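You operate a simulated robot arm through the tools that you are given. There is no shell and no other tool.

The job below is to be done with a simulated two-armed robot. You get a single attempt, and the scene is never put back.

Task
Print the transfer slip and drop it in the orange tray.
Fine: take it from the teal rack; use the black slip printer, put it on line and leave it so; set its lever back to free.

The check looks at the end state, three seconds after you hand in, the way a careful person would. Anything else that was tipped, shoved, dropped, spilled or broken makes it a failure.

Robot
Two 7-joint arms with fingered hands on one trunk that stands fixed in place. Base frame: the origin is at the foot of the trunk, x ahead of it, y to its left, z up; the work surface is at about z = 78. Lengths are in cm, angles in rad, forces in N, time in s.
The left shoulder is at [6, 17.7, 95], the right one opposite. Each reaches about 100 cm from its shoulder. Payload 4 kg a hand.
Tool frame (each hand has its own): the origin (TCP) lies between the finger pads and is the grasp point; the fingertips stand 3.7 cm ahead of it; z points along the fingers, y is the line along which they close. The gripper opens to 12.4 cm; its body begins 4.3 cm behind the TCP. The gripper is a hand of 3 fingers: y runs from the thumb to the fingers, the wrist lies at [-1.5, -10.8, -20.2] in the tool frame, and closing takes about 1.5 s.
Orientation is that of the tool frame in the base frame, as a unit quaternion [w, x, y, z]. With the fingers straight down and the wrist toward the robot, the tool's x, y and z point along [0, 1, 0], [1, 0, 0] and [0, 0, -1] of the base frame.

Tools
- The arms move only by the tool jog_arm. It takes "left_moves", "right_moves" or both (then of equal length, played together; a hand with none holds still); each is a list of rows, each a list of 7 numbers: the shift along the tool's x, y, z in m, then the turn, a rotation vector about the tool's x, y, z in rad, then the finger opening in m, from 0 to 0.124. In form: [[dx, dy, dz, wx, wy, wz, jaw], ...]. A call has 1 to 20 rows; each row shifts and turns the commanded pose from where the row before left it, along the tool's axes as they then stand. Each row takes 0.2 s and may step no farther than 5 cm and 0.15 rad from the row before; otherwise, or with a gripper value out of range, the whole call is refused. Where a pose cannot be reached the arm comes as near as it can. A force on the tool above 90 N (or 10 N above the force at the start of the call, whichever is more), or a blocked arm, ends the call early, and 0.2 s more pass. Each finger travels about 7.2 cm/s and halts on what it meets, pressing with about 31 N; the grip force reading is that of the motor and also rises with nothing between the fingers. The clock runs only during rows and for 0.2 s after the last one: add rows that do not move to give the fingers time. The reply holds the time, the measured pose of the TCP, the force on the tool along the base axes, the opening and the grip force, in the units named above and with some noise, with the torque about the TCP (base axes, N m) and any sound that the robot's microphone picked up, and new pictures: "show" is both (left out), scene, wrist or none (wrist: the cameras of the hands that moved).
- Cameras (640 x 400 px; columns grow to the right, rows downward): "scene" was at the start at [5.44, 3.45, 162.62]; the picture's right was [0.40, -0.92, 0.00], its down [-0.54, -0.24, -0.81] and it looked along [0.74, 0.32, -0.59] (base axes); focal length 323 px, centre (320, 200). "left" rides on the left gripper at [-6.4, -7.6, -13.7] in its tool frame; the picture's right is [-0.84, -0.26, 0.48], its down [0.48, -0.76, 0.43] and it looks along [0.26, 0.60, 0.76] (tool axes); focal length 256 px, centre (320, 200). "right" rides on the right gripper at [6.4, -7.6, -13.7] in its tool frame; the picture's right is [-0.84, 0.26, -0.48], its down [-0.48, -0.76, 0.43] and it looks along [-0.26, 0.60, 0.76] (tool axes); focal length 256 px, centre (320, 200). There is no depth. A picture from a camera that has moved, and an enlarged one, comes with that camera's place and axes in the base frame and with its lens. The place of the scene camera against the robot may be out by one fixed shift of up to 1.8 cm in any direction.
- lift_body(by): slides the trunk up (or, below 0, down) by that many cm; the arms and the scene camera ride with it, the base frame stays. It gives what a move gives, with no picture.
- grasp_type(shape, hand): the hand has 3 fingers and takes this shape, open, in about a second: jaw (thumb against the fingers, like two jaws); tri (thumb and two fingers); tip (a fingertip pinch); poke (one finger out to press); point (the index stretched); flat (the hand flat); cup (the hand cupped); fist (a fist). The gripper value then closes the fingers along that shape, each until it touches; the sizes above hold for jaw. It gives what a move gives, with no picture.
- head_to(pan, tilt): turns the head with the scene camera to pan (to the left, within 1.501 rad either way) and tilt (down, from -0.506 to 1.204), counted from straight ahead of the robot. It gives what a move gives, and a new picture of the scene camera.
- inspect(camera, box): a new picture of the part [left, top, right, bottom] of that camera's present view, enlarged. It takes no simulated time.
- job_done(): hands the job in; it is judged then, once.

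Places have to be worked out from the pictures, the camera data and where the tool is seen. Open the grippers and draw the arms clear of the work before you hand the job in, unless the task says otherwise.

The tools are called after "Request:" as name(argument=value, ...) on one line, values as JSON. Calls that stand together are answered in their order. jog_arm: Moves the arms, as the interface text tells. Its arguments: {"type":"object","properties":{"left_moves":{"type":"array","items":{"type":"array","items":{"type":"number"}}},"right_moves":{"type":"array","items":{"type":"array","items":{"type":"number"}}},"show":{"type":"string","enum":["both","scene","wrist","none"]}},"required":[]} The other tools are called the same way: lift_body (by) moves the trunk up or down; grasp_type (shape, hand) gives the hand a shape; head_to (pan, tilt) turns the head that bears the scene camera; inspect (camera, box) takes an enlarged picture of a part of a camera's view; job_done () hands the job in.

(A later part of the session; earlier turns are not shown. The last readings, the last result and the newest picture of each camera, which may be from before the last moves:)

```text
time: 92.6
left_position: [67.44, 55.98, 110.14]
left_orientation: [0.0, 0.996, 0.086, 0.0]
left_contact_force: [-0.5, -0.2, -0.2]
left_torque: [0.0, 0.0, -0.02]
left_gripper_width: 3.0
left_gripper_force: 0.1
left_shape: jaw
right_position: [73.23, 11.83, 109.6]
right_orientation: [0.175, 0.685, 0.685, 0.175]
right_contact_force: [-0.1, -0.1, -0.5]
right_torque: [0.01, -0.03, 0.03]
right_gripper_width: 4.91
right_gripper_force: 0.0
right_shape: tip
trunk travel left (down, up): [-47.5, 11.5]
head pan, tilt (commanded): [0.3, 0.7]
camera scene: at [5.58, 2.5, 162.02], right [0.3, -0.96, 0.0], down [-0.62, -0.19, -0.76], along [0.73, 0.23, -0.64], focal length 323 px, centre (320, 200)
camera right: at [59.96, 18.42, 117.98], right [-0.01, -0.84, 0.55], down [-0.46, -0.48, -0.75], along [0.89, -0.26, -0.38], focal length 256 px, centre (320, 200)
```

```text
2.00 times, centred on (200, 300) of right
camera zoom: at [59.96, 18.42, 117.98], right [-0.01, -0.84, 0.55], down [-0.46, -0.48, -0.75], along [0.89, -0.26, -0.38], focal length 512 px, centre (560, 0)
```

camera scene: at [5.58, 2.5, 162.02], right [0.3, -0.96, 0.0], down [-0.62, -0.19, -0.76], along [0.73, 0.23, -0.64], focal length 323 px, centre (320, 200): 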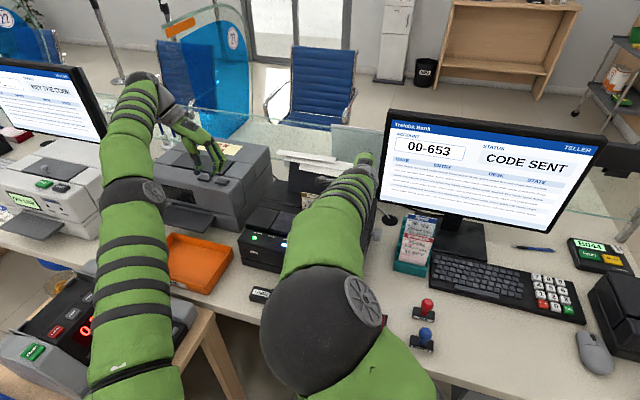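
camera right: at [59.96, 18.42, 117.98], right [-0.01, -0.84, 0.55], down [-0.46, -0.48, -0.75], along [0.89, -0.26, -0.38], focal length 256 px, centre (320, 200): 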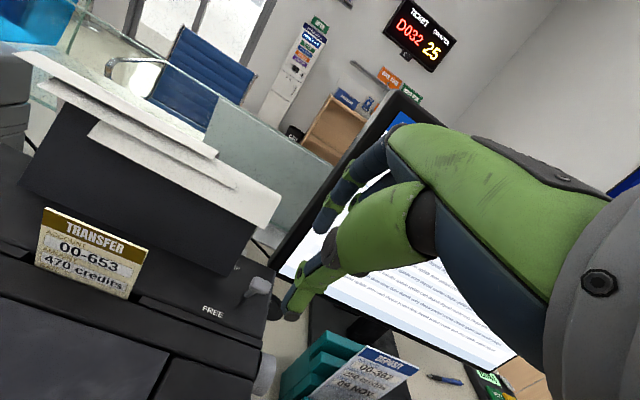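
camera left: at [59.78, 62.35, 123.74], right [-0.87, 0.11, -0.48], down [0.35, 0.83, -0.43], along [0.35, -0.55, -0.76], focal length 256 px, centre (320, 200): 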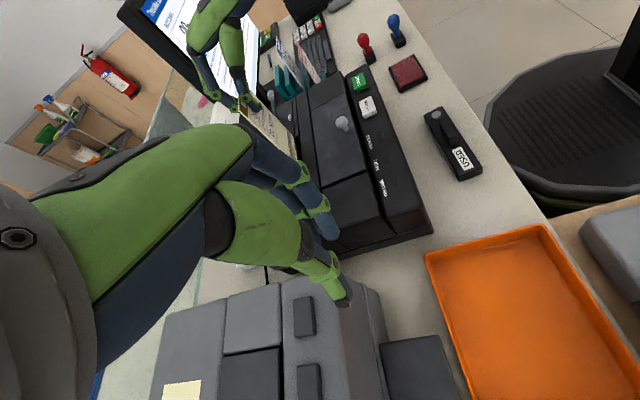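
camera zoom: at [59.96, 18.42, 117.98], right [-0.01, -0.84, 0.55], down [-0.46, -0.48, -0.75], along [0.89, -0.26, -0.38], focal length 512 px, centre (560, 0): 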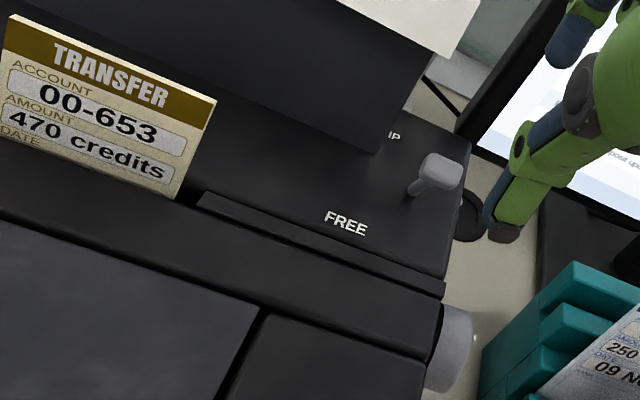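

The lever is back at FREE exactly as at the start. I move the right hand away to the right so the left hand can take out the slip.

Request:
jog_arm(right_moves=[[0, 0, -0.04, 0, 0, 0, 0.05], [-0.045, 0, -0.01, 0.1, 0, 0, 0.05], [-0.045, 0, 0, 0.1, 0, 0, 0.05], [-0.045, 0, 0, 0.1, 0, 0, 0.05], [-0.045, 0, 0, 0.1, 0, 0, 0.05], [-0.045, 0, 0, 0.1, 0, 0, 0.05], [-0.045, 0, 0, 0, 0, 0, 0.05], [-0.045, 0, 0, 0, 0, 0, 0.05], [-0.045, -0.015, 0, 0, 0, 0, 0.05], [-0.04, -0.02, 0, 0, 0, 0, 0.05], [0, 0, 0, 0, 0, 0, 0.05]], left_moves=[[0, 0, -0.03, 0, 0, 0, 0.05], [0, 0, -0.03, 0, 0, 0, 0.05], [0, 0, -0.03, 0, 0, -0.14, 0.05], [0, 0, 0, 0, 0, -0.14, 0.05], [0, 0, 0, 0, 0, -0.14, 0.05], [0, 0, 0, 0, 0, -0.14, 0.05], [0, 0, 0, 0, 0, -0.14, 0.05], [0, 0, 0, 0, 0, -0.14, 0.05], [0, 0, 0, 0, 0, -0.14, 0.05], [0, 0, 0, 0, 0, -0.14, 0.05], [0, 0, 0, 0, 0, -0.14, 0.05]], show="both")

```text
time: 95.0
left_position: [74.45, 61.17, 121.24]
left_orientation: [0.0, 0.754, 0.657, -0.001]
left_contact_force: [-0.1, 0.1, 0.1]
left_torque: [-0.01, 0.0, 0.01]
left_gripper_width: 4.94
left_gripper_force: 0.0
left_shape: jaw
left hand out of reach, approached as far as the arm can: row 1, 2, 4, 5, 6, 7, 8, 9, 10, 11
right_position: [67.08, -27.83, 114.14]
right_orientation: [0.0, 0.706, 0.708, 0.001]
right_contact_force: [0.2, -0.2, -0.5]
right_torque: [0.02, 0.01, -0.02]
right_gripper_width: 4.89
right_gripper_force: 0.2
right_shape: tip
trunk travel left (down, up): [-47.5, 11.5]
head pan, tilt (commanded): [0.3, 0.7]
camera scene: at [5.58, 2.51, 162.02], right [0.3, -0.96, 0.0], down [-0.62, -0.19, -0.76], along [0.73, 0.23, -0.64], focal length 323 px, centre (320, 200)
camera right: at [59.54, -21.43, 127.77], right [0.26, -0.84, 0.48], down [-0.76, -0.48, -0.44], along [0.6, -0.26, -0.76], focal length 256 px, centre (320, 200)
camera left: at [66.09, 55.91, 134.92], right [-0.37, -0.79, -0.48], down [-0.69, 0.58, -0.43], along [0.62, 0.17, -0.76], focal length 256 px, centre (320, 200)
```

scene: 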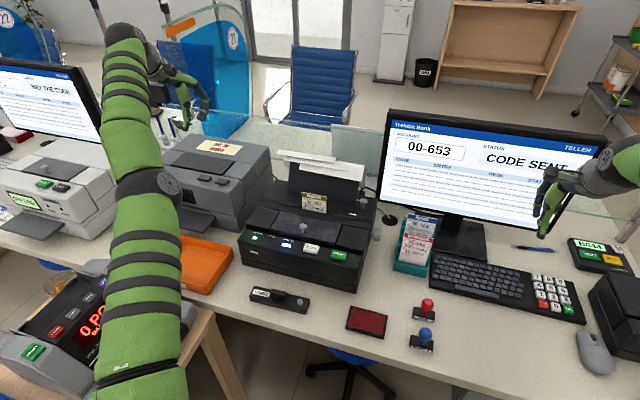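
right: 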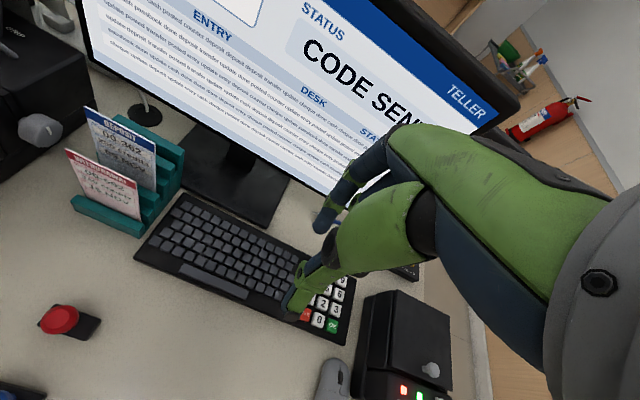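
left: 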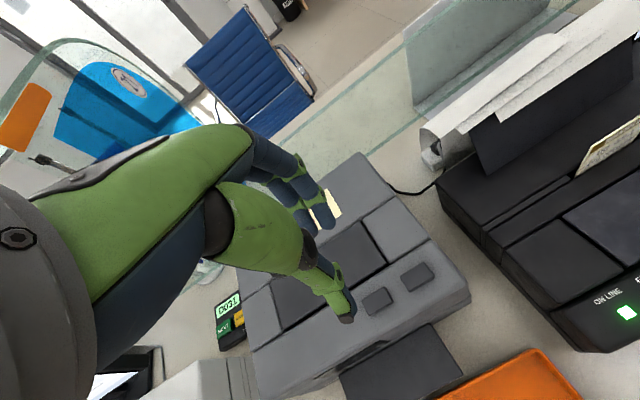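

The slip stands printed in the slot, lever free. I bring the left hand (jaw, level) over the slip and tilt it -0.32 like the right hand had when releasing it.

Request:
jog_arm(left_moves=[[0, 0, 0, 0, 0, -0.14, 0.05], [-0.045, -0.0019, 0.006, 0, 0, 0, 0.05], [-0.045, -0.0019, 0.006, 0, 0, 0, 0.05], [-0.045, -0.0019, 0.006, 0, 0, 0, 0.05], [-0.045, -0.0019, 0.006, 0, 0, 0, 0.05], [-0.045, -0.0019, 0.006, 0, 0, 0, 0.05], [-0.045, -0.0019, 0.006, 0, 0, 0, 0.05], [-0.045, -0.0019, 0.006, 0, 0, 0, 0.05], [-0.045, -0.0019, 0.006, 0, 0, 0, 0.05], [0, 0, 0, -0.107, 0, 0, 0.05], [0, 0, 0, -0.107, 0, 0, 0.05], [0, 0, 0, -0.107, 0, 0, 0.05], [0, 0, 0, 0, 0, 0, 0.05]], show="both")

Request:
inspect(camera="left", box=[220, 160, 440, 360])

Request:
inspect(camera="scene", box=[230, 80, 430, 280])

```text
time: 97.8
left_position: [92.64, 31.39, 126.0]
left_orientation: [0.112, 0.698, 0.698, 0.113]
left_contact_force: [0.0, 0.7, 0.1]
left_torque: [0.02, 0.02, 0.0]
left_gripper_width: 4.94
left_gripper_force: 0.1
left_shape: jaw
left hand out of reach, approached as far as the arm can: row 1, 2, 3, 4, 5, 6, 7, 8, 9, 10, 11, 12
right_position: [67.07, -27.85, 114.06]
right_orientation: [0.001, 0.707, 0.707, 0.0]
right_contact_force: [0.0, 0.2, 0.4]
right_torque: [-0.01, 0.01, 0.0]
right_gripper_width: 4.9
right_gripper_force: 0.0
right_shape: tip
trunk travel left (down, up): [-47.5, 11.5]
head pan, tilt (commanded): [0.3, 0.7]
camera scene: at [5.54, 2.46, 162.03], right [0.3, -0.96, 0.0], down [-0.62, -0.19, -0.76], along [0.73, 0.23, -0.64], focal length 323 px, centre (320, 200)
camera left: at [81.17, 24.93, 136.53], right [-0.09, -0.84, -0.54], down [-0.58, 0.48, -0.65], along [0.81, 0.25, -0.53], focal length 256 px, centre (320, 200)
```

scene: 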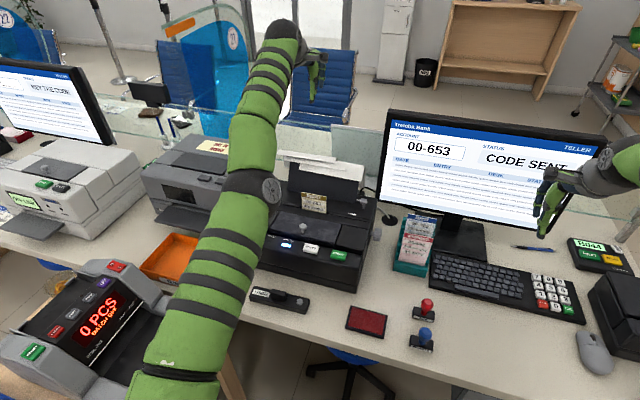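
left: 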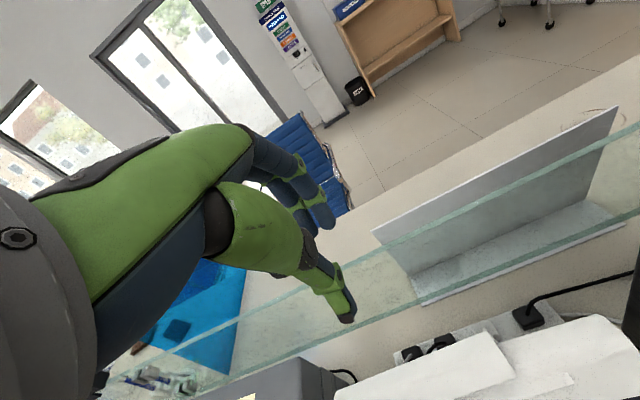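

```text
2.00 times, centred on (330, 260) of left
camera zoom: at [81.17, 24.93, 136.53], right [-0.09, -0.84, -0.54], down [-0.58, 0.48, -0.65], along [0.81, 0.25, -0.53], focal length 512 px, centre (300, 80)
```

zoom: 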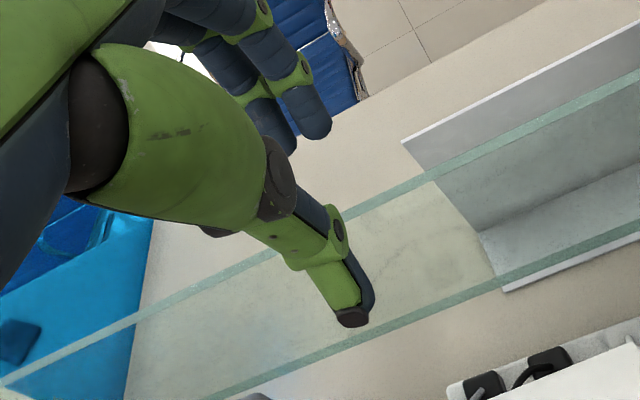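

```text
2.00 times, centred on (330, 180) of scene
camera zoom: at [5.54, 2.46, 162.03], right [0.3, -0.96, 0.0], down [-0.62, -0.19, -0.76], along [0.73, 0.23, -0.64], focal length 647 px, centre (300, 240)
```

zoom: 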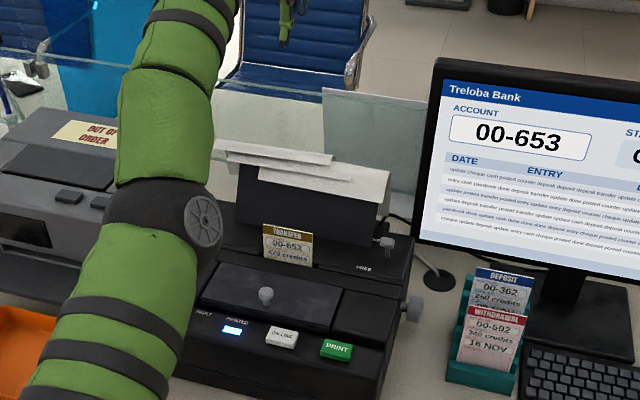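

The left arm ended off at (92.6, 31.4, 126) and reports out of reach, so its commanded pose is not where I thought. I send a still row to see how it settles.

Request:
jog_arm(left_moves=[[0, 0, 0, 0, 0, 0, 0.05], [0, 0, 0, 0, 0, 0, 0.05]], show="none")

```text
time: 98.4
left_position: [92.64, 31.35, 126.07]
left_orientation: [0.112, 0.698, 0.699, 0.113]
left_contact_force: [-0.5, 0.4, 1.0]
left_torque: [-0.03, -0.04, 0.01]
left_gripper_width: 4.97
left_gripper_force: 0.1
left_shape: jaw
right_position: [67.09, -27.92, 114.03]
right_orientation: [0.001, 0.707, 0.707, 0.0]
right_contact_force: [0.1, 0.7, 0.7]
right_torque: [-0.01, 0.01, -0.03]
right_gripper_width: 4.9
right_gripper_force: 0.1
right_shape: tip
trunk travel left (down, up): [-47.5, 11.5]
head pan, tilt (commanded): [0.3, 0.7]
```

Nothing moved and no complaint this time. I test with a small step back (-x 3 cm) to see how the arm responds.

Request:
jog_arm(left_moves=[[0, -0.0285, -0.0095, 0, 0, 0, 0.05], [0, 0, 0, 0, 0, 0, 0.05]], show="none")

```text
time: 99.0
left_position: [92.16, 31.52, 127.06]
left_orientation: [0.112, 0.698, 0.698, 0.112]
left_contact_force: [0.3, 0.5, 0.6]
left_torque: [0.05, -0.03, 0.0]
left_gripper_width: 4.97
left_gripper_force: 0.1
left_shape: jaw
left hand out of reach, approached as far as the arm can: row 1
right_position: [67.17, -27.88, 114.13]
right_orientation: [0.001, 0.707, 0.707, 0.0]
right_contact_force: [0.2, 0.6, 0.3]
right_torque: [0.02, -0.04, 0.0]
right_gripper_width: 4.89
right_gripper_force: 0.0
right_shape: tip
trunk travel left (down, up): [-47.5, 11.5]
head pan, tilt (commanded): [0.3, 0.7]
```

The arm is caught at some joint limit in this posture. I level the hand and retreat toward the comfortable starting area to unwind it.

Request:
jog_arm(left_moves=[[0, 0, 0, 0.107, 0, 0, 0.05], [0, 0, 0, 0.107, 0, 0, 0.05], [0, 0, 0, 0.107, 0, 0, 0.05], [0.013, -0.037, -0.01, 0, 0, 0, 0.05], [0.013, -0.037, -0.01, 0, 0, 0, 0.05], [0.013, -0.037, -0.01, 0, 0, 0, 0.05], [0.013, -0.037, -0.01, 0, 0, 0, 0.05], [0.013, -0.037, -0.01, 0, 0, 0, 0.05], [0, 0, 0, 0, 0, 0, 0.05]], show="scene")

```text
time: 101.0
left_position: [77.59, 39.69, 135.06]
left_orientation: [-0.001, 0.706, 0.708, 0.0]
left_contact_force: [0.5, -0.3, -0.2]
left_torque: [0.01, 0.02, -0.01]
left_gripper_width: 5.0
left_gripper_force: 0.1
left_shape: jaw
left hand out of reach, approached as far as the arm can: row 1, 2, 3, 4, 5, 6, 7, 8
right_position: [67.21, -27.9, 114.08]
right_orientation: [0.0, 0.707, 0.708, 0.001]
right_contact_force: [-0.2, 0.3, 0.1]
right_torque: [-0.02, -0.01, 0.01]
right_gripper_width: 4.91
right_gripper_force: 0.1
right_shape: tip
trunk travel left (down, up): [-47.5, 11.5]
head pan, tilt (commanded): [0.3, 0.7]
camera scene: at [5.58, 2.45, 162.02], right [0.3, -0.96, 0.0], down [-0.62, -0.19, -0.76], along [0.73, 0.23, -0.64], focal length 323 px, centre (320, 200)
```

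scene: 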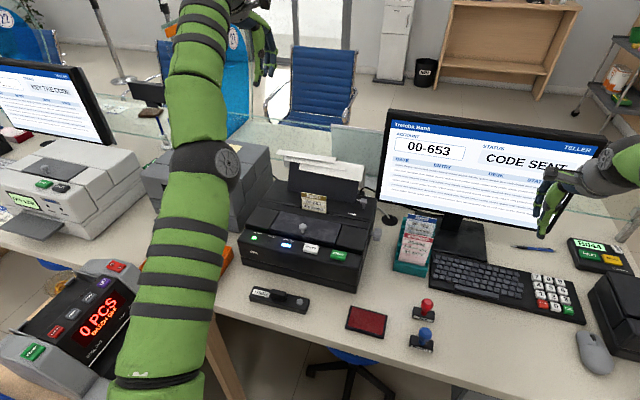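

The arm is stretched nearly straight. I command it inward and down toward the start pose so the elbow can bend.

Request:
jog_arm(left_moves=[[-0.006, -0.04, 0.015, 0, 0, 0, 0.05], [-0.006, -0.04, 0.015, 0, 0, 0, 0.05], [-0.006, -0.04, 0.015, 0, 0, 0, 0.05], [-0.006, -0.04, 0.015, 0, 0, 0, 0.05], [-0.006, -0.04, 0.015, 0, 0, 0, 0.05], [0, 0, 0, 0, 0, 0, 0.05]], show="scene")

```text
time: 102.4
left_position: [75.38, 40.76, 137.27]
left_orientation: [-0.001, 0.707, 0.707, 0.0]
left_contact_force: [0.2, 0.9, 0.0]
left_torque: [0.0, -0.03, 0.0]
left_gripper_width: 4.99
left_gripper_force: 0.1
left_shape: jaw
left hand out of reach, approached as far as the arm can: row 1, 2, 3, 4, 5
right_position: [67.2, -27.92, 114.12]
right_orientation: [0.001, 0.707, 0.707, 0.0]
right_contact_force: [0.0, -0.5, -0.5]
right_torque: [0.04, 0.0, 0.02]
right_gripper_width: 4.91
right_gripper_force: 0.0
right_shape: tip
trunk travel left (down, up): [-47.5, 11.5]
head pan, tilt (commanded): [0.3, 0.7]
camera scene: at [5.54, 2.46, 162.02], right [0.3, -0.96, 0.0], down [-0.62, -0.19, -0.76], along [0.73, 0.23, -0.64], focal length 323 px, centre (320, 200)
```

scene: 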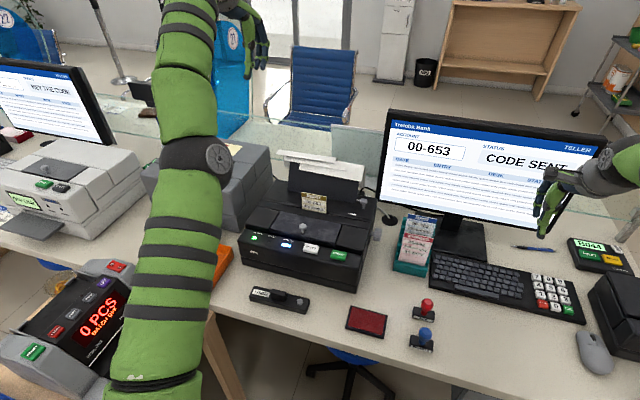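

The elbow seems locked straight, so tangential commands just slide it. I command straight toward the shoulder (radial) to make the elbow bend.

Request:
jog_arm(left_moves=[[-0.012, -0.034, 0.034, 0, 0, 0, 0.05], [-0.012, -0.034, 0.034, 0, 0, 0, 0.05], [-0.012, -0.034, 0.034, 0, 0, 0, 0.05]], show="none")

```text
time: 103.2
left_position: [75.37, 40.7, 137.32]
left_orientation: [-0.001, 0.707, 0.707, -0.001]
left_contact_force: [-0.2, -0.7, 1.0]
left_torque: [0.04, 0.01, 0.01]
left_gripper_width: 4.98
left_gripper_force: 0.1
left_shape: jaw
left hand out of reach, approached as far as the arm can: row 1, 2, 3
right_position: [67.17, -27.96, 114.31]
right_orientation: [0.0, 0.707, 0.707, 0.0]
right_contact_force: [-0.4, -0.1, -0.2]
right_torque: [-0.02, -0.01, 0.01]
right_gripper_width: 4.91
right_gripper_force: 0.0
right_shape: tip
trunk travel left (down, up): [-47.5, 11.5]
head pan, tilt (commanded): [0.3, 0.7]
```

No motion: a straight-elbow singularity. I try a sideways move toward the body midline combined with an inward component to make it bend.

Request:
jog_arm(left_moves=[[-0.045, -0.01, 0.01, 0, 0, 0, 0.05], [-0.045, -0.01, 0.01, 0, 0, 0, 0.05], [-0.045, -0.01, 0.01, 0, 0, 0, 0.05], [0, 0, 0, 0, 0, 0, 0.05]], show="none")

```text
time: 104.2
left_position: [77.39, 28.42, 138.08]
left_orientation: [0.0, 0.706, 0.708, -0.001]
left_contact_force: [-0.8, 0.4, -0.3]
left_torque: [0.02, 0.01, 0.02]
left_gripper_width: 4.97
left_gripper_force: 0.0
left_shape: jaw
left hand out of reach, approached as far as the arm can: row 1, 2, 3
right_position: [67.2, -27.89, 114.06]
right_orientation: [0.0, 0.707, 0.707, 0.0]
right_contact_force: [0.7, 0.3, -0.1]
right_torque: [-0.03, 0.0, -0.04]
right_gripper_width: 4.88
right_gripper_force: 0.1
right_shape: tip
trunk travel left (down, up): [-47.5, 11.5]
head pan, tilt (commanded): [0.3, 0.7]
```

Still on the stretch sphere. I test a straight-down command to see if that lets the elbow flex.

Request:
jog_arm(left_moves=[[0, 0, 0.045, 0, 0, 0, 0.05], [0, 0, 0.045, 0, 0, 0, 0.05], [0, 0, 0, 0, 0, 0, 0.05]], show="scene")

```text
time: 105.0
left_position: [81.78, 28.59, 131.71]
left_orientation: [0.0, 0.708, 0.707, 0.0]
left_contact_force: [-1.4, 0.2, -0.8]
left_torque: [-0.03, -0.02, 0.0]
left_gripper_width: 4.97
left_gripper_force: 0.1
left_shape: jaw
left hand out of reach, approached as far as the arm can: row 1, 2
right_position: [67.02, -27.93, 114.1]
right_orientation: [0.0, 0.707, 0.708, 0.001]
right_contact_force: [0.1, 0.3, -0.3]
right_torque: [0.02, 0.03, 0.01]
right_gripper_width: 4.89
right_gripper_force: 0.0
right_shape: tip
trunk travel left (down, up): [-47.5, 11.5]
head pan, tilt (commanded): [0.3, 0.7]
camera scene: at [5.52, 2.46, 162.03], right [0.3, -0.96, 0.0], down [-0.62, -0.19, -0.76], along [0.73, 0.23, -0.64], focal length 323 px, centre (320, 200)
```

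scene: 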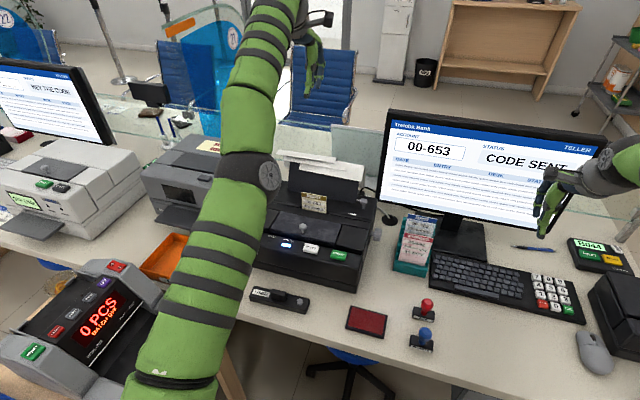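

It slides on the sphere again; perhaps the elbow is locked just past straight. I try purely tangential motion upward first, then an inward pull, to see which rows become reachable.

Request:
jog_arm(left_moves=[[0, -0.032, -0.037, 0, 0, 0, 0.05], [0, -0.032, -0.037, 0, 0, 0, 0.05], [-0.005, -0.033, 0.029, 0, 0, 0, 0.05], [-0.005, -0.033, 0.029, 0, 0, 0, 0.05], [0, 0, 0, 0, 0, 0, 0.05]], show="none")

```text
time: 106.2
left_position: [76.13, 28.71, 139.64]
left_orientation: [0.0, 0.707, 0.707, -0.001]
left_contact_force: [0.0, 1.0, 0.3]
left_torque: [0.01, -0.01, 0.0]
left_gripper_width: 4.97
left_gripper_force: 0.1
left_shape: jaw
left hand out of reach, approached as far as the arm can: row 1, 3, 4
right_position: [67.11, -28.01, 114.2]
right_orientation: [0.001, 0.707, 0.708, 0.002]
right_contact_force: [-0.8, 0.0, -0.3]
right_torque: [0.03, 0.0, -0.02]
right_gripper_width: 4.92
right_gripper_force: 0.1
right_shape: tip
trunk travel left (down, up): [-47.5, 11.5]
head pan, tilt (commanded): [0.3, 0.7]
```

Downward motion seemed to bend it a little (radius shrank by 1 cm). I try tangential-down steps followed by straight-down ones, which stay well above the printer.

Request:
jog_arm(left_moves=[[0, 0.02, 0.04, 0, 0, 0, 0.05], [0, 0.02, 0.04, 0, 0, 0, 0.05], [0, 0, 0.045, 0, 0, 0, 0.05], [0, 0, 0.045, 0, 0, 0, 0.05], [0, 0, 0, 0, 0, 0, 0.05]], show="none")

```text
time: 107.4
left_position: [85.1, 29.71, 125.8]
left_orientation: [0.0, 0.707, 0.707, 0.0]
left_contact_force: [-0.8, -0.6, 0.6]
left_torque: [-0.01, -0.02, -0.02]
left_gripper_width: 4.97
left_gripper_force: 0.1
left_shape: jaw
left hand out of reach, approached as far as the arm can: row 1, 2, 3, 4
right_position: [67.09, -28.01, 114.13]
right_orientation: [0.0, 0.707, 0.707, 0.0]
right_contact_force: [-0.7, 0.0, 1.1]
right_torque: [-0.01, -0.02, -0.03]
right_gripper_width: 4.89
right_gripper_force: 0.1
right_shape: tip
trunk travel left (down, up): [-47.5, 11.5]
head pan, tilt (commanded): [0.3, 0.7]
```

The arm still rides its boundary. I look at the left arm's posture with the head to understand which joint is stuck.

Request:
head_to(pan=0.45, tilt=0.35)

```text
time: 108.3
left_position: [84.96, 29.74, 125.89]
left_orientation: [0.0, 0.707, 0.707, -0.001]
left_contact_force: [1.1, 0.6, 0.3]
left_torque: [-0.03, 0.02, 0.0]
left_gripper_width: 4.96
left_gripper_force: 0.0
left_shape: jaw
right_position: [67.17, -27.95, 114.07]
right_orientation: [0.0, 0.707, 0.707, 0.0]
right_contact_force: [-0.5, 0.0, 0.0]
right_torque: [0.0, -0.06, 0.01]
right_gripper_width: 4.91
right_gripper_force: 0.1
right_shape: tip
trunk travel left (down, up): [-47.5, 11.5]
head pan, tilt (commanded): [0.45, 0.351]
camera scene: at [5.83, 4.0, 165.16], right [0.43, -0.9, 0.0], down [-0.31, -0.15, -0.94], along [0.85, 0.41, -0.34], focal length 323 px, centre (320, 200)
```

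scene: 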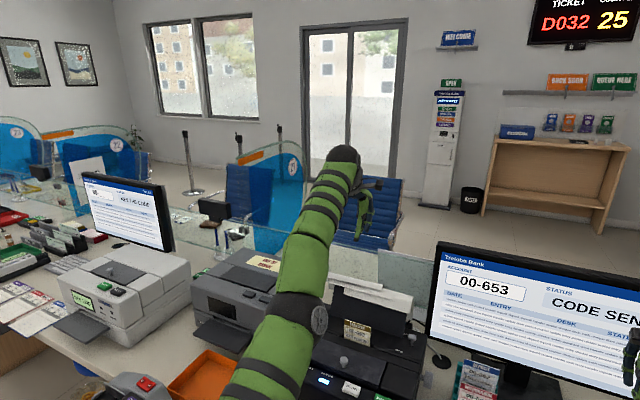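

Likely a wrist limit: the forearm rises steeply while the hand must point down. I tilt the hand so the fingers point forward (relaxing the wrist), which also brings the wrist closer to the body.

Request:
jog_arm(left_moves=[[0, 0, 0, -0.145, 0, 0, 0.05], [0, 0, 0, -0.145, 0, 0, 0.05], [0, 0, 0, -0.145, 0, 0, 0.05], [0, 0, 0, -0.145, 0, 0, 0.05], [0, 0, 0, -0.145, 0, 0, 0.05], [0, 0, 0, 0, 0, 0, 0.05]], show="scene")

```text
time: 109.7
left_position: [98.34, 31.23, 131.96]
left_orientation: [0.251, 0.661, 0.661, 0.25]
left_contact_force: [0.1, 0.4, 0.5]
left_torque: [0.0, 0.04, 0.0]
left_gripper_width: 4.98
left_gripper_force: 0.1
left_shape: jaw
left hand out of reach, approached as far as the arm can: row 1, 2, 3, 4, 5
right_position: [67.24, -27.91, 114.13]
right_orientation: [0.001, 0.707, 0.708, 0.0]
right_contact_force: [-0.3, 0.7, -0.4]
right_torque: [0.01, -0.01, -0.01]
right_gripper_width: 4.9
right_gripper_force: 0.1
right_shape: tip
trunk travel left (down, up): [-47.5, 11.5]
head pan, tilt (commanded): [0.45, 0.351]
camera scene: at [5.81, 4.0, 165.17], right [0.44, -0.9, 0.0], down [-0.31, -0.15, -0.94], along [0.85, 0.41, -0.34], focal length 323 px, centre (320, 200)
```

scene: 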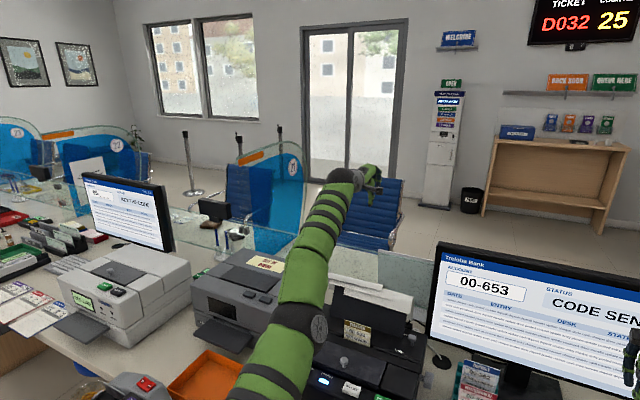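

The orientation changed but the arm stays stretched. With the wrist relaxed now, I try pulling straight in toward the shoulder.

Request:
jog_arm(left_moves=[[-0.007, -0.044, -0.007, 0, 0, 0, 0.05], [-0.007, -0.044, -0.007, 0, 0, 0, 0.05], [0, 0, 0, 0, 0, 0, 0.05]], show="none")

```text
time: 110.5
left_position: [91.51, 30.03, 127.07]
left_orientation: [0.251, 0.661, 0.661, 0.251]
left_contact_force: [0.6, 0.0, 0.3]
left_torque: [-0.04, 0.03, 0.02]
left_gripper_width: 5.0
left_gripper_force: 0.0
left_shape: jaw
right_position: [67.47, -27.74, 113.93]
right_orientation: [0.0, 0.707, 0.708, -0.001]
right_contact_force: [0.3, 1.2, -1.1]
right_torque: [-0.02, 0.06, 0.02]
right_gripper_width: 4.89
right_gripper_force: 0.1
right_shape: tip
trunk travel left (down, up): [-47.5, 11.5]
head pan, tilt (commanded): [0.45, 0.351]
```

That worked: the arm pulls in freely now. I retract it further toward the body.

Request:
jog_arm(left_moves=[[0.006, -0.0337, -0.0298, 0, 0, 0, 0.05], [0.006, -0.0337, -0.0298, 0, 0, 0, 0.05], [0.006, -0.0337, -0.0298, 0, 0, 0, 0.05], [0.006, -0.0337, -0.0298, 0, 0, 0, 0.05], [0.006, -0.0337, -0.0298, 0, 0, 0, 0.05], [0.006, -0.0337, -0.0298, 0, 0, 0, 0.05], [0, 0, 0, 0, 0, 0, 0.05]], show="scene")

```text
time: 112.1
left_position: [64.11, 33.24, 126.83]
left_orientation: [0.251, 0.662, 0.66, 0.25]
left_contact_force: [0.2, -0.4, -0.2]
left_torque: [-0.06, 0.01, -0.03]
left_gripper_width: 4.99
left_gripper_force: 0.1
left_shape: jaw
right_position: [67.23, -27.92, 114.07]
right_orientation: [0.001, 0.708, 0.706, 0.001]
right_contact_force: [0.0, -0.8, 0.3]
right_torque: [0.01, -0.02, 0.0]
right_gripper_width: 4.86
right_gripper_force: 0.0
right_shape: tip
trunk travel left (down, up): [-47.5, 11.5]
head pan, tilt (commanded): [0.45, 0.351]
camera scene: at [5.88, 3.98, 165.16], right [0.44, -0.9, 0.0], down [-0.31, -0.15, -0.94], along [0.85, 0.41, -0.34], focal length 323 px, centre (320, 200)
```

scene: 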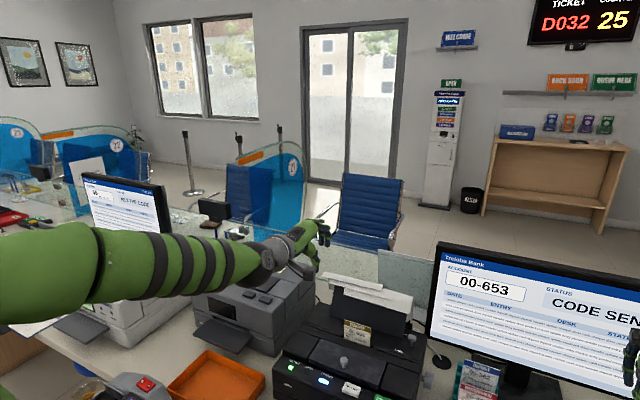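

The left arm is recovered (elbow out as at the start). I set its tilt to -0.32 and move over the slip at about (76.5, 27, 114).

Request:
jog_arm(left_moves=[[0, 0, 0, 0.135, 0, 0, 0.05], [0, 0, 0, 0.135, 0, 0, 0.05], [0, 0, 0, 0.135, 0, 0, 0.05], [-0.015, 0.0193, 0.0402, 0, 0, 0, 0.05], [-0.015, 0.0193, 0.0402, 0, 0, 0, 0.05], [-0.015, 0.0193, 0.0402, 0, 0, 0, 0.05], [-0.015, 0.0193, 0.0402, 0, 0, 0, 0.05], [0, 0, 0, 0, 0, 0, 0.05]], show="wrist")

Request:
inspect(camera="left", box=[240, 180, 480, 380])

Request:
head_to(pan=0.35, tilt=0.65)

```text
time: 113.9
left_position: [79.16, 30.24, 116.86]
left_orientation: [0.167, 0.664, 0.702, 0.196]
left_contact_force: [0.0, 0.2, 0.1]
left_torque: [0.01, 0.0, 0.0]
left_gripper_width: 4.98
left_gripper_force: 0.1
left_shape: jaw
left hand out of reach, approached as far as the arm can: row 2, 3
right_position: [67.09, -28.06, 114.14]
right_orientation: [0.001, 0.707, 0.707, 0.001]
right_contact_force: [0.2, 0.0, -0.4]
right_torque: [0.0, -0.05, 0.03]
right_gripper_width: 4.89
right_gripper_force: 0.0
right_shape: tip
trunk travel left (down, up): [-47.5, 11.5]
head pan, tilt (commanded): [0.45, 0.351]
camera left: at [66.17, 22.77, 124.72], right [0.07, -0.82, -0.57], down [-0.47, 0.47, -0.74], along [0.88, 0.32, -0.36], focal length 256 px, centre (320, 200)
```

left: 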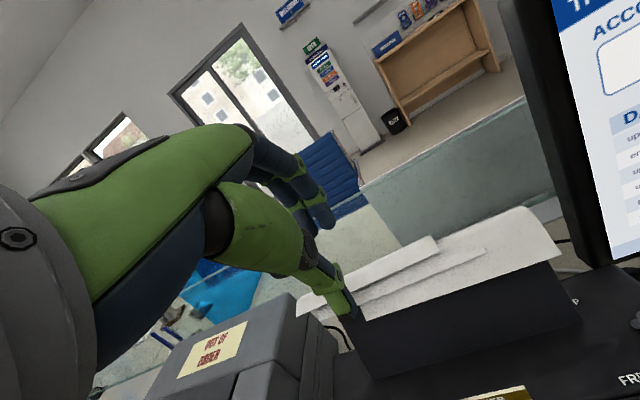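

```text
2.00 times, centred on (360, 280) of left
camera zoom: at [66.17, 22.77, 124.72], right [0.07, -0.82, -0.57], down [-0.47, 0.47, -0.74], along [0.88, 0.32, -0.36], focal length 512 px, centre (240, 40)
```

zoom: 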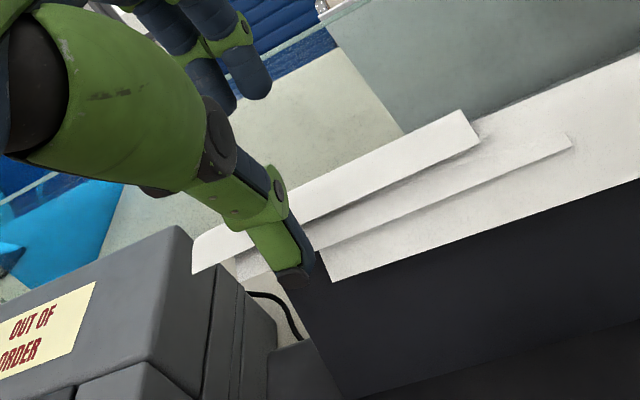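

```text
time: 114.7
left_position: [79.11, 30.08, 116.81]
left_orientation: [0.166, 0.665, 0.702, 0.195]
left_contact_force: [-0.7, -0.8, 0.4]
left_torque: [-0.01, 0.01, -0.01]
left_gripper_width: 5.01
left_gripper_force: 0.1
left_shape: jaw
right_position: [67.16, -28.08, 114.08]
right_orientation: [0.0, 0.707, 0.707, 0.001]
right_contact_force: [-0.4, -0.4, -0.5]
right_torque: [0.0, 0.0, 0.01]
right_gripper_width: 4.92
right_gripper_force: 0.0
right_shape: tip
trunk travel left (down, up): [-47.5, 11.5]
head pan, tilt (commanded): [0.351, 0.649]
camera scene: at [5.59, 2.94, 162.47], right [0.34, -0.94, 0.0], down [-0.57, -0.21, -0.8], along [0.75, 0.27, -0.6], focal length 323 px, centre (320, 200)
```

scene: 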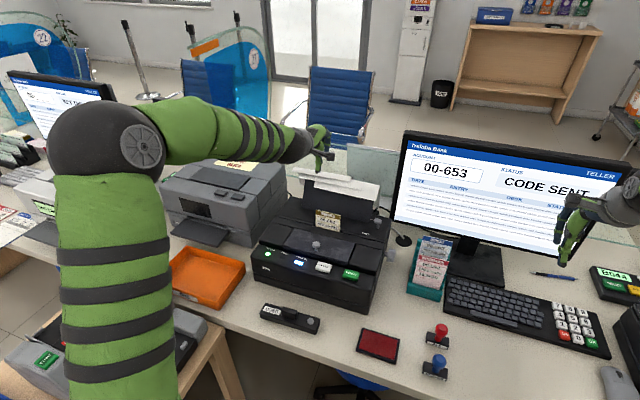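

The tilt only partly restored (about -0.52 with slight yaw, wrist limited). I try turning the remaining 0.2 rad and correcting the yaw here.

Request:
jog_arm(left_moves=[[0, 0, 0, 0.07, -0.031, 0.054, 0.05], [0, 0, 0, 0.07, 0, 0, 0.05], [0, 0, 0, 0.06, 0, 0, 0.05], [0, 0, 0, 0, 0, 0, 0.05]], show="none")

```text
time: 115.7
left_position: [79.07, 30.01, 116.85]
left_orientation: [0.105, 0.7, 0.696, 0.12]
left_contact_force: [0.1, -0.7, 0.0]
left_torque: [0.01, -0.01, 0.02]
left_gripper_width: 5.04
left_gripper_force: 0.0
left_shape: jaw
right_position: [67.19, -27.92, 114.12]
right_orientation: [0.0, 0.708, 0.707, 0.001]
right_contact_force: [-0.2, 0.3, 1.4]
right_torque: [-0.03, -0.02, 0.02]
right_gripper_width: 4.9
right_gripper_force: 0.0
right_shape: tip
trunk travel left (down, up): [-47.5, 11.5]
head pan, tilt (commanded): [0.351, 0.649]
```

Orientation is right now with no limit flagged. I move over the slip line (x 76.5, y 27) and down to z≈112, then look.

Request:
jog_arm(left_moves=[[-0.014, -0.0195, 0.0188, 0, 0, 0, 0.05], [-0.014, -0.0195, 0.0188, 0, 0, 0, 0.05], [0, 0, 0, 0, 0, 0, 0.05]], show="wrist")

Request:
inspect(camera="left", box=[240, 200, 440, 380])

Request:
inspect(camera="scene", box=[240, 100, 400, 280])

```text
time: 116.5
left_position: [76.46, 27.21, 112.03]
left_orientation: [0.104, 0.701, 0.696, 0.119]
left_contact_force: [0.8, -0.3, -0.3]
left_torque: [0.01, -0.04, -0.03]
left_gripper_width: 5.02
left_gripper_force: 0.1
left_shape: jaw
right_position: [67.1, -27.89, 114.02]
right_orientation: [0.001, 0.707, 0.707, 0.0]
right_contact_force: [0.6, 0.2, 0.0]
right_torque: [0.02, 0.0, -0.04]
right_gripper_width: 4.89
right_gripper_force: 0.0
right_shape: tip
trunk travel left (down, up): [-47.5, 11.5]
head pan, tilt (commanded): [0.351, 0.649]
camera left: at [65.04, 20.69, 122.41], right [-0.09, -0.82, -0.56], down [-0.58, 0.5, -0.64], along [0.81, 0.27, -0.53], focal length 256 px, centre (320, 200)
```

left: 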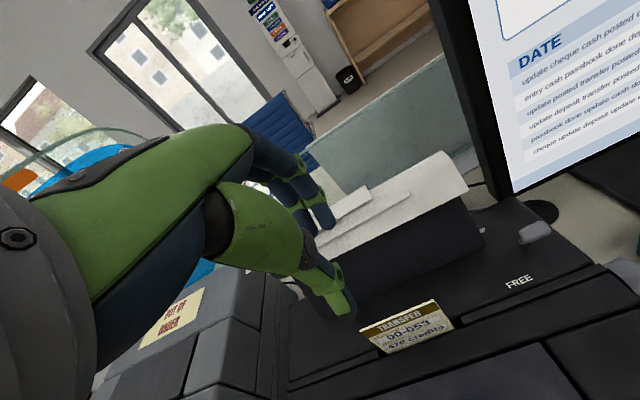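

```text
2.22 times, centred on (340, 290) of left
camera zoom: at [65.04, 20.69, 122.41], right [-0.09, -0.82, -0.56], down [-0.58, 0.5, -0.64], along [0.81, 0.27, -0.53], focal length 569 px, centre (276, 0)
```

zoom: 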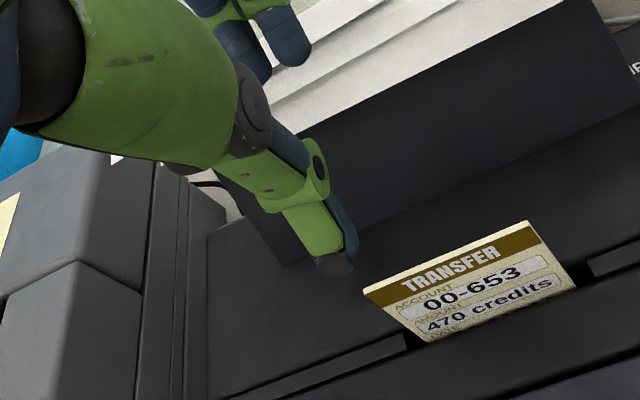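

```text
2.22 times, centred on (320, 190) of scene
camera zoom: at [5.58, 2.93, 162.46], right [0.34, -0.94, 0.0], down [-0.57, -0.21, -0.8], along [0.75, 0.27, -0.6], focal length 718 px, centre (320, 222)
```

zoom: 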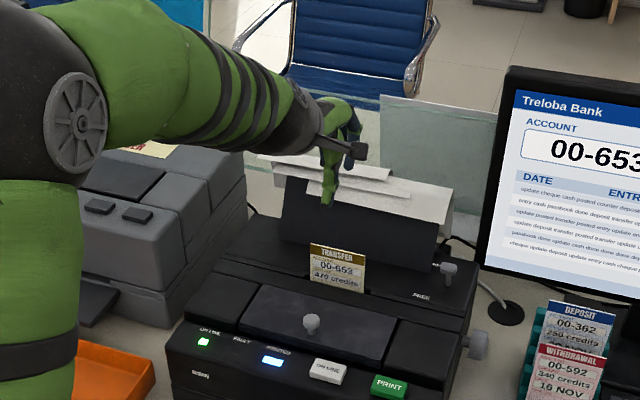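

Measured: a straight descent of about 14 cm puts the slip between thumb and fingers just as at release. I lower 13.5 cm.

Request:
jog_arm(left_moves=[[0, -0.0109, 0.0327, 0, 0, 0, 0.05], [0, -0.0109, 0.0327, 0, 0, 0, 0.05], [0, -0.0109, 0.0327, 0, 0, 0, 0.05], [0, -0.0095, 0.0285, 0, 0, 0, 0.05], [0, 0, 0, 0, 0, 0, 0.05]], show="wrist")

Request:
inspect(camera="left", box=[240, 180, 440, 360])

Request:
inspect(camera="scene", box=[240, 120, 400, 280])

```text
time: 117.7
left_position: [76.36, 27.67, 98.63]
left_orientation: [0.104, 0.7, 0.696, 0.119]
left_contact_force: [0.6, 0.4, -0.1]
left_torque: [0.01, 0.01, -0.01]
left_gripper_width: 5.0
left_gripper_force: 0.2
left_shape: jaw
right_position: [67.17, -27.97, 114.16]
right_orientation: [0.0, 0.707, 0.707, 0.001]
right_contact_force: [0.2, 0.0, 0.5]
right_torque: [0.02, -0.01, 0.01]
right_gripper_width: 4.91
right_gripper_force: 0.1
right_shape: tip
trunk travel left (down, up): [-47.5, 11.5]
head pan, tilt (commanded): [0.351, 0.649]
camera left: at [64.86, 20.99, 109.04], right [-0.09, -0.82, -0.56], down [-0.58, 0.5, -0.64], along [0.81, 0.27, -0.53], focal length 256 px, centre (320, 200)
```

left: 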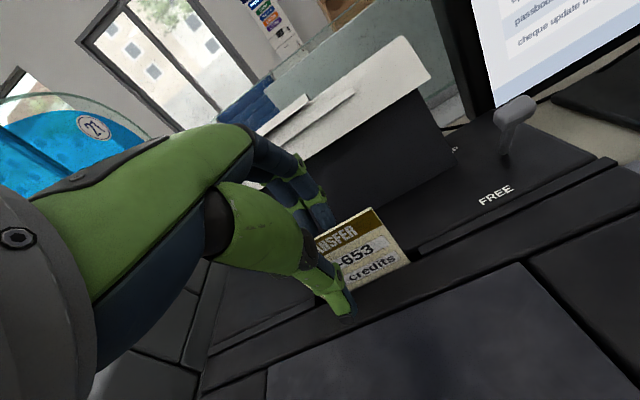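

```text
2.22 times, centred on (340, 270) of left
camera zoom: at [64.86, 20.99, 109.04], right [-0.09, -0.82, -0.56], down [-0.58, 0.5, -0.64], along [0.81, 0.27, -0.53], focal length 569 px, centre (276, 44)
```

zoom: 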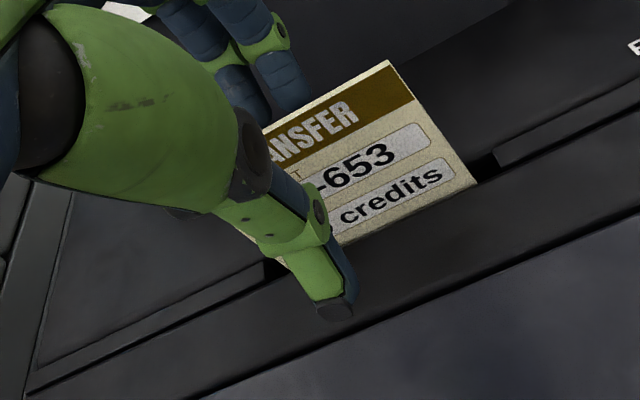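

```text
2.50 times, centred on (320, 200) of scene
camera zoom: at [5.56, 2.93, 162.46], right [0.34, -0.94, 0.0], down [-0.57, -0.21, -0.8], along [0.75, 0.27, -0.6], focal length 808 px, centre (320, 200)
```

zoom: 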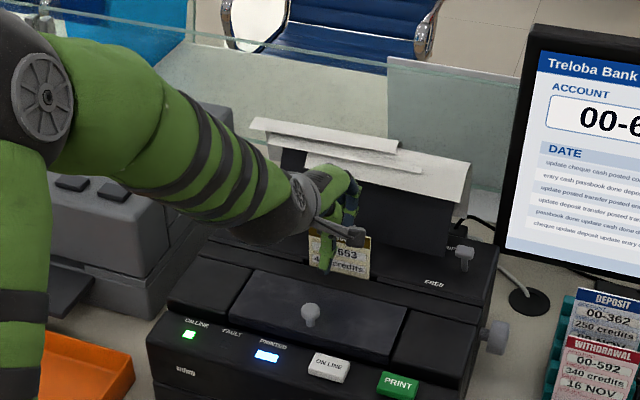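

The slip is between thumb and fingers but a bit off-centre. I shift 1.2 cm toward -y so both fingers bear on it, then close.

Request:
jog_arm(left_moves=[[-0.012, 0, 0, 0, 0, 0, 0.05], [0, 0, 0, 0, 0, 0, 0.03], [0, 0, 0, 0, 0, 0, 0.015], [0, 0, 0, 0, 0, 0, 0.0], [0, 0, 0, 0, 0, 0, 0.0], [0, 0, 0, 0, 0, 0, 0.0], [0, 0, 0, 0, 0, 0, 0.0]], show="wrist")

Request:
inspect(camera="left", box=[240, 180, 440, 360])

```text
time: 119.3
left_position: [76.4, 26.42, 98.63]
left_orientation: [0.104, 0.701, 0.696, 0.12]
left_contact_force: [3.1, 0.1, -0.4]
left_torque: [0.04, -0.23, 0.02]
left_gripper_width: 0.01
left_gripper_force: 31.1
left_shape: jaw
right_position: [67.2, -27.9, 114.03]
right_orientation: [0.001, 0.707, 0.708, 0.001]
right_contact_force: [0.2, 0.1, -0.3]
right_torque: [0.02, 0.0, 0.0]
right_gripper_width: 4.89
right_gripper_force: 0.0
right_shape: tip
trunk travel left (down, up): [-47.5, 11.5]
head pan, tilt (commanded): [0.351, 0.649]
camera left: at [64.88, 19.79, 108.98], right [-0.09, -0.82, -0.56], down [-0.58, 0.5, -0.64], along [0.81, 0.27, -0.53], focal length 256 px, centre (320, 200)
```

left: 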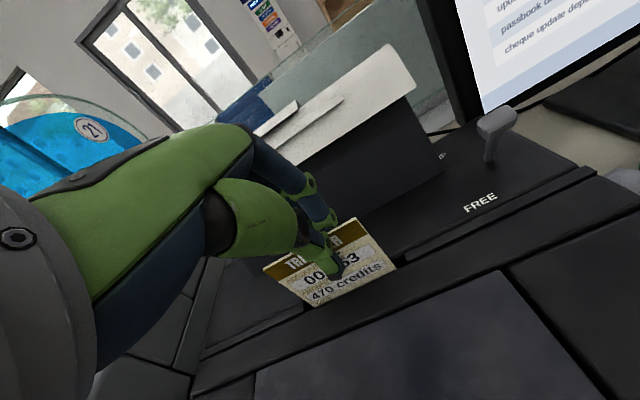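

```text
2.22 times, centred on (340, 270) of left
camera zoom: at [64.88, 19.79, 108.98], right [-0.09, -0.82, -0.56], down [-0.58, 0.5, -0.64], along [0.81, 0.27, -0.53], focal length 569 px, centre (276, 44)
```

zoom: 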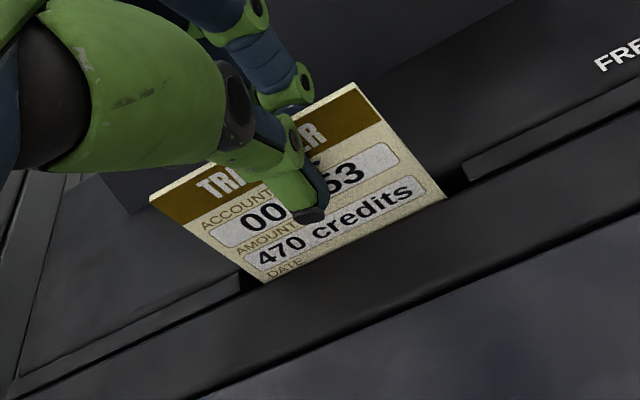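

The slip is pinched in its centre; side force just 3 N. I lift straight up, first 2 cm, checking the force.

Request:
jog_arm(left_moves=[[0, 0.0032, -0.0095, 0, 0, 0, 0.0], [0, 0.0032, -0.0095, 0, 0, 0, 0.0], [0, 0, 0, 0, 0, 0, 0.0]], show="none")

Request:
inspect(camera="left", box=[240, 180, 440, 360])

```text
time: 120.1
left_position: [76.46, 26.35, 100.67]
left_orientation: [0.104, 0.701, 0.696, 0.12]
left_contact_force: [0.4, 0.0, -1.1]
left_torque: [0.0, -0.09, 0.05]
left_gripper_width: 0.02
left_gripper_force: 31.0
left_shape: jaw
right_position: [66.95, -28.02, 114.14]
right_orientation: [0.0, 0.707, 0.708, 0.001]
right_contact_force: [-0.6, 0.0, 0.6]
right_torque: [0.01, -0.03, 0.0]
right_gripper_width: 4.9
right_gripper_force: 0.0
right_shape: tip
trunk travel left (down, up): [-47.5, 11.5]
head pan, tilt (commanded): [0.351, 0.649]
```

```text
2.22 times, centred on (340, 270) of left
camera zoom: at [64.98, 19.77, 110.99], right [-0.1, -0.82, -0.56], down [-0.59, 0.5, -0.64], along [0.81, 0.27, -0.53], focal length 569 px, centre (276, 44)
```

zoom: 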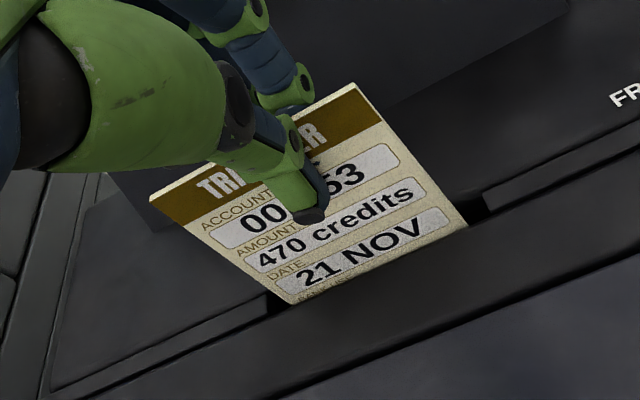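

The slip comes up freely with the hand. I lift another 13 cm until it is clear of the slot.

Request:
jog_arm(left_moves=[[0, 0.0108, -0.0323, 0, 0, 0, 0.0], [0, 0.0108, -0.0323, 0, 0, 0, 0.0], [0, 0.0108, -0.0323, 0, 0, 0, 0.0], [0, 0.0108, -0.0323, 0, 0, 0, 0.0], [0, 0, 0, 0, 0, 0, 0.0]], show="both")

Request:
inspect(camera="left", box=[220, 180, 460, 400])

Request:
inspect(camera="scene", box=[150, 180, 350, 340])

```text
time: 121.3
left_position: [76.74, 26.0, 114.01]
left_orientation: [0.103, 0.701, 0.696, 0.12]
left_contact_force: [-0.1, -0.4, 0.3]
left_torque: [-0.01, -0.01, -0.02]
left_gripper_width: 0.02
left_gripper_force: 31.2
left_shape: jaw
right_position: [67.04, -27.94, 114.17]
right_orientation: [0.0, 0.707, 0.707, 0.001]
right_contact_force: [-0.8, 0.1, -0.8]
right_torque: [-0.05, 0.02, -0.04]
right_gripper_width: 4.91
right_gripper_force: 0.0
right_shape: tip
trunk travel left (down, up): [-47.5, 11.5]
head pan, tilt (commanded): [0.351, 0.649]
camera scene: at [5.6, 2.94, 162.46], right [0.34, -0.94, 0.0], down [-0.57, -0.21, -0.8], along [0.75, 0.27, -0.6], focal length 323 px, centre (320, 200)
camera left: at [65.19, 19.4, 124.49], right [-0.09, -0.82, -0.56], down [-0.59, 0.5, -0.64], along [0.81, 0.27, -0.53], focal length 256 px, centre (320, 200)
```

scene: 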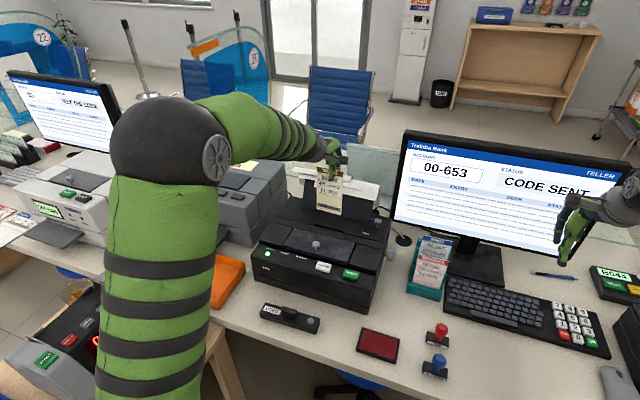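
left: 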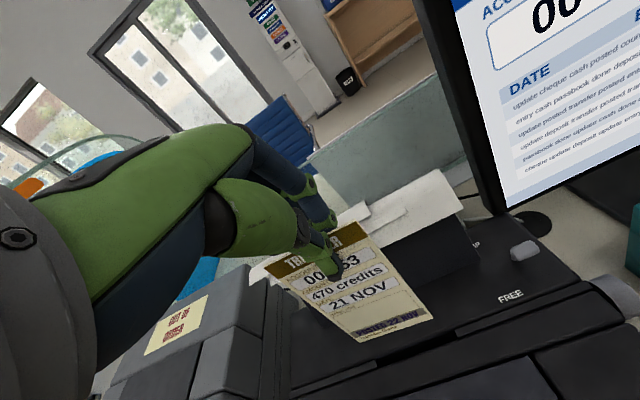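

```text
1.82 times, centred on (340, 290) of left
camera zoom: at [65.19, 19.4, 124.49], right [-0.09, -0.82, -0.56], down [-0.59, 0.5, -0.64], along [0.81, 0.27, -0.53], focal length 465 px, centre (284, 36)
```

zoom: 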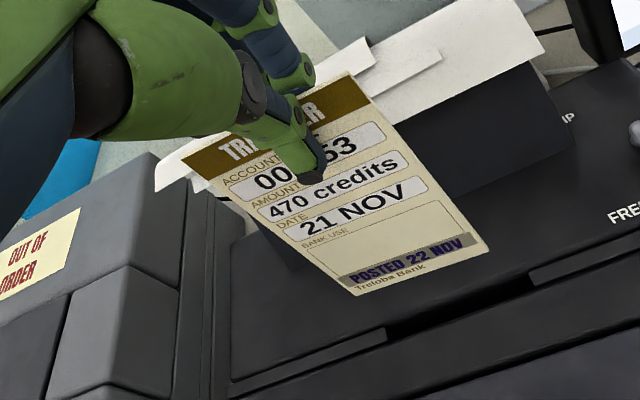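

```text
2.50 times, centred on (250, 260) of scene
camera zoom: at [5.6, 2.94, 162.46], right [0.34, -0.94, 0.0], down [-0.57, -0.21, -0.8], along [0.75, 0.27, -0.6], focal length 808 px, centre (495, 50)
```

zoom: 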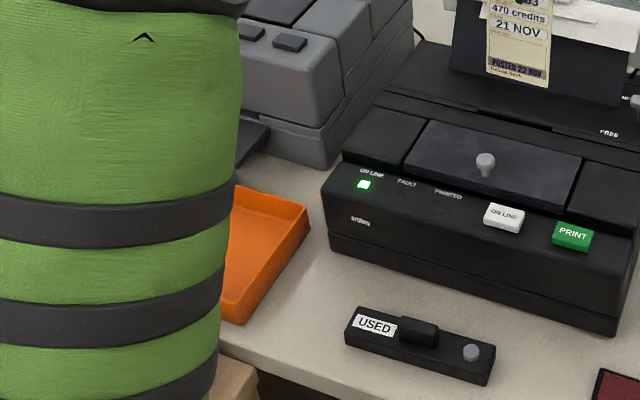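

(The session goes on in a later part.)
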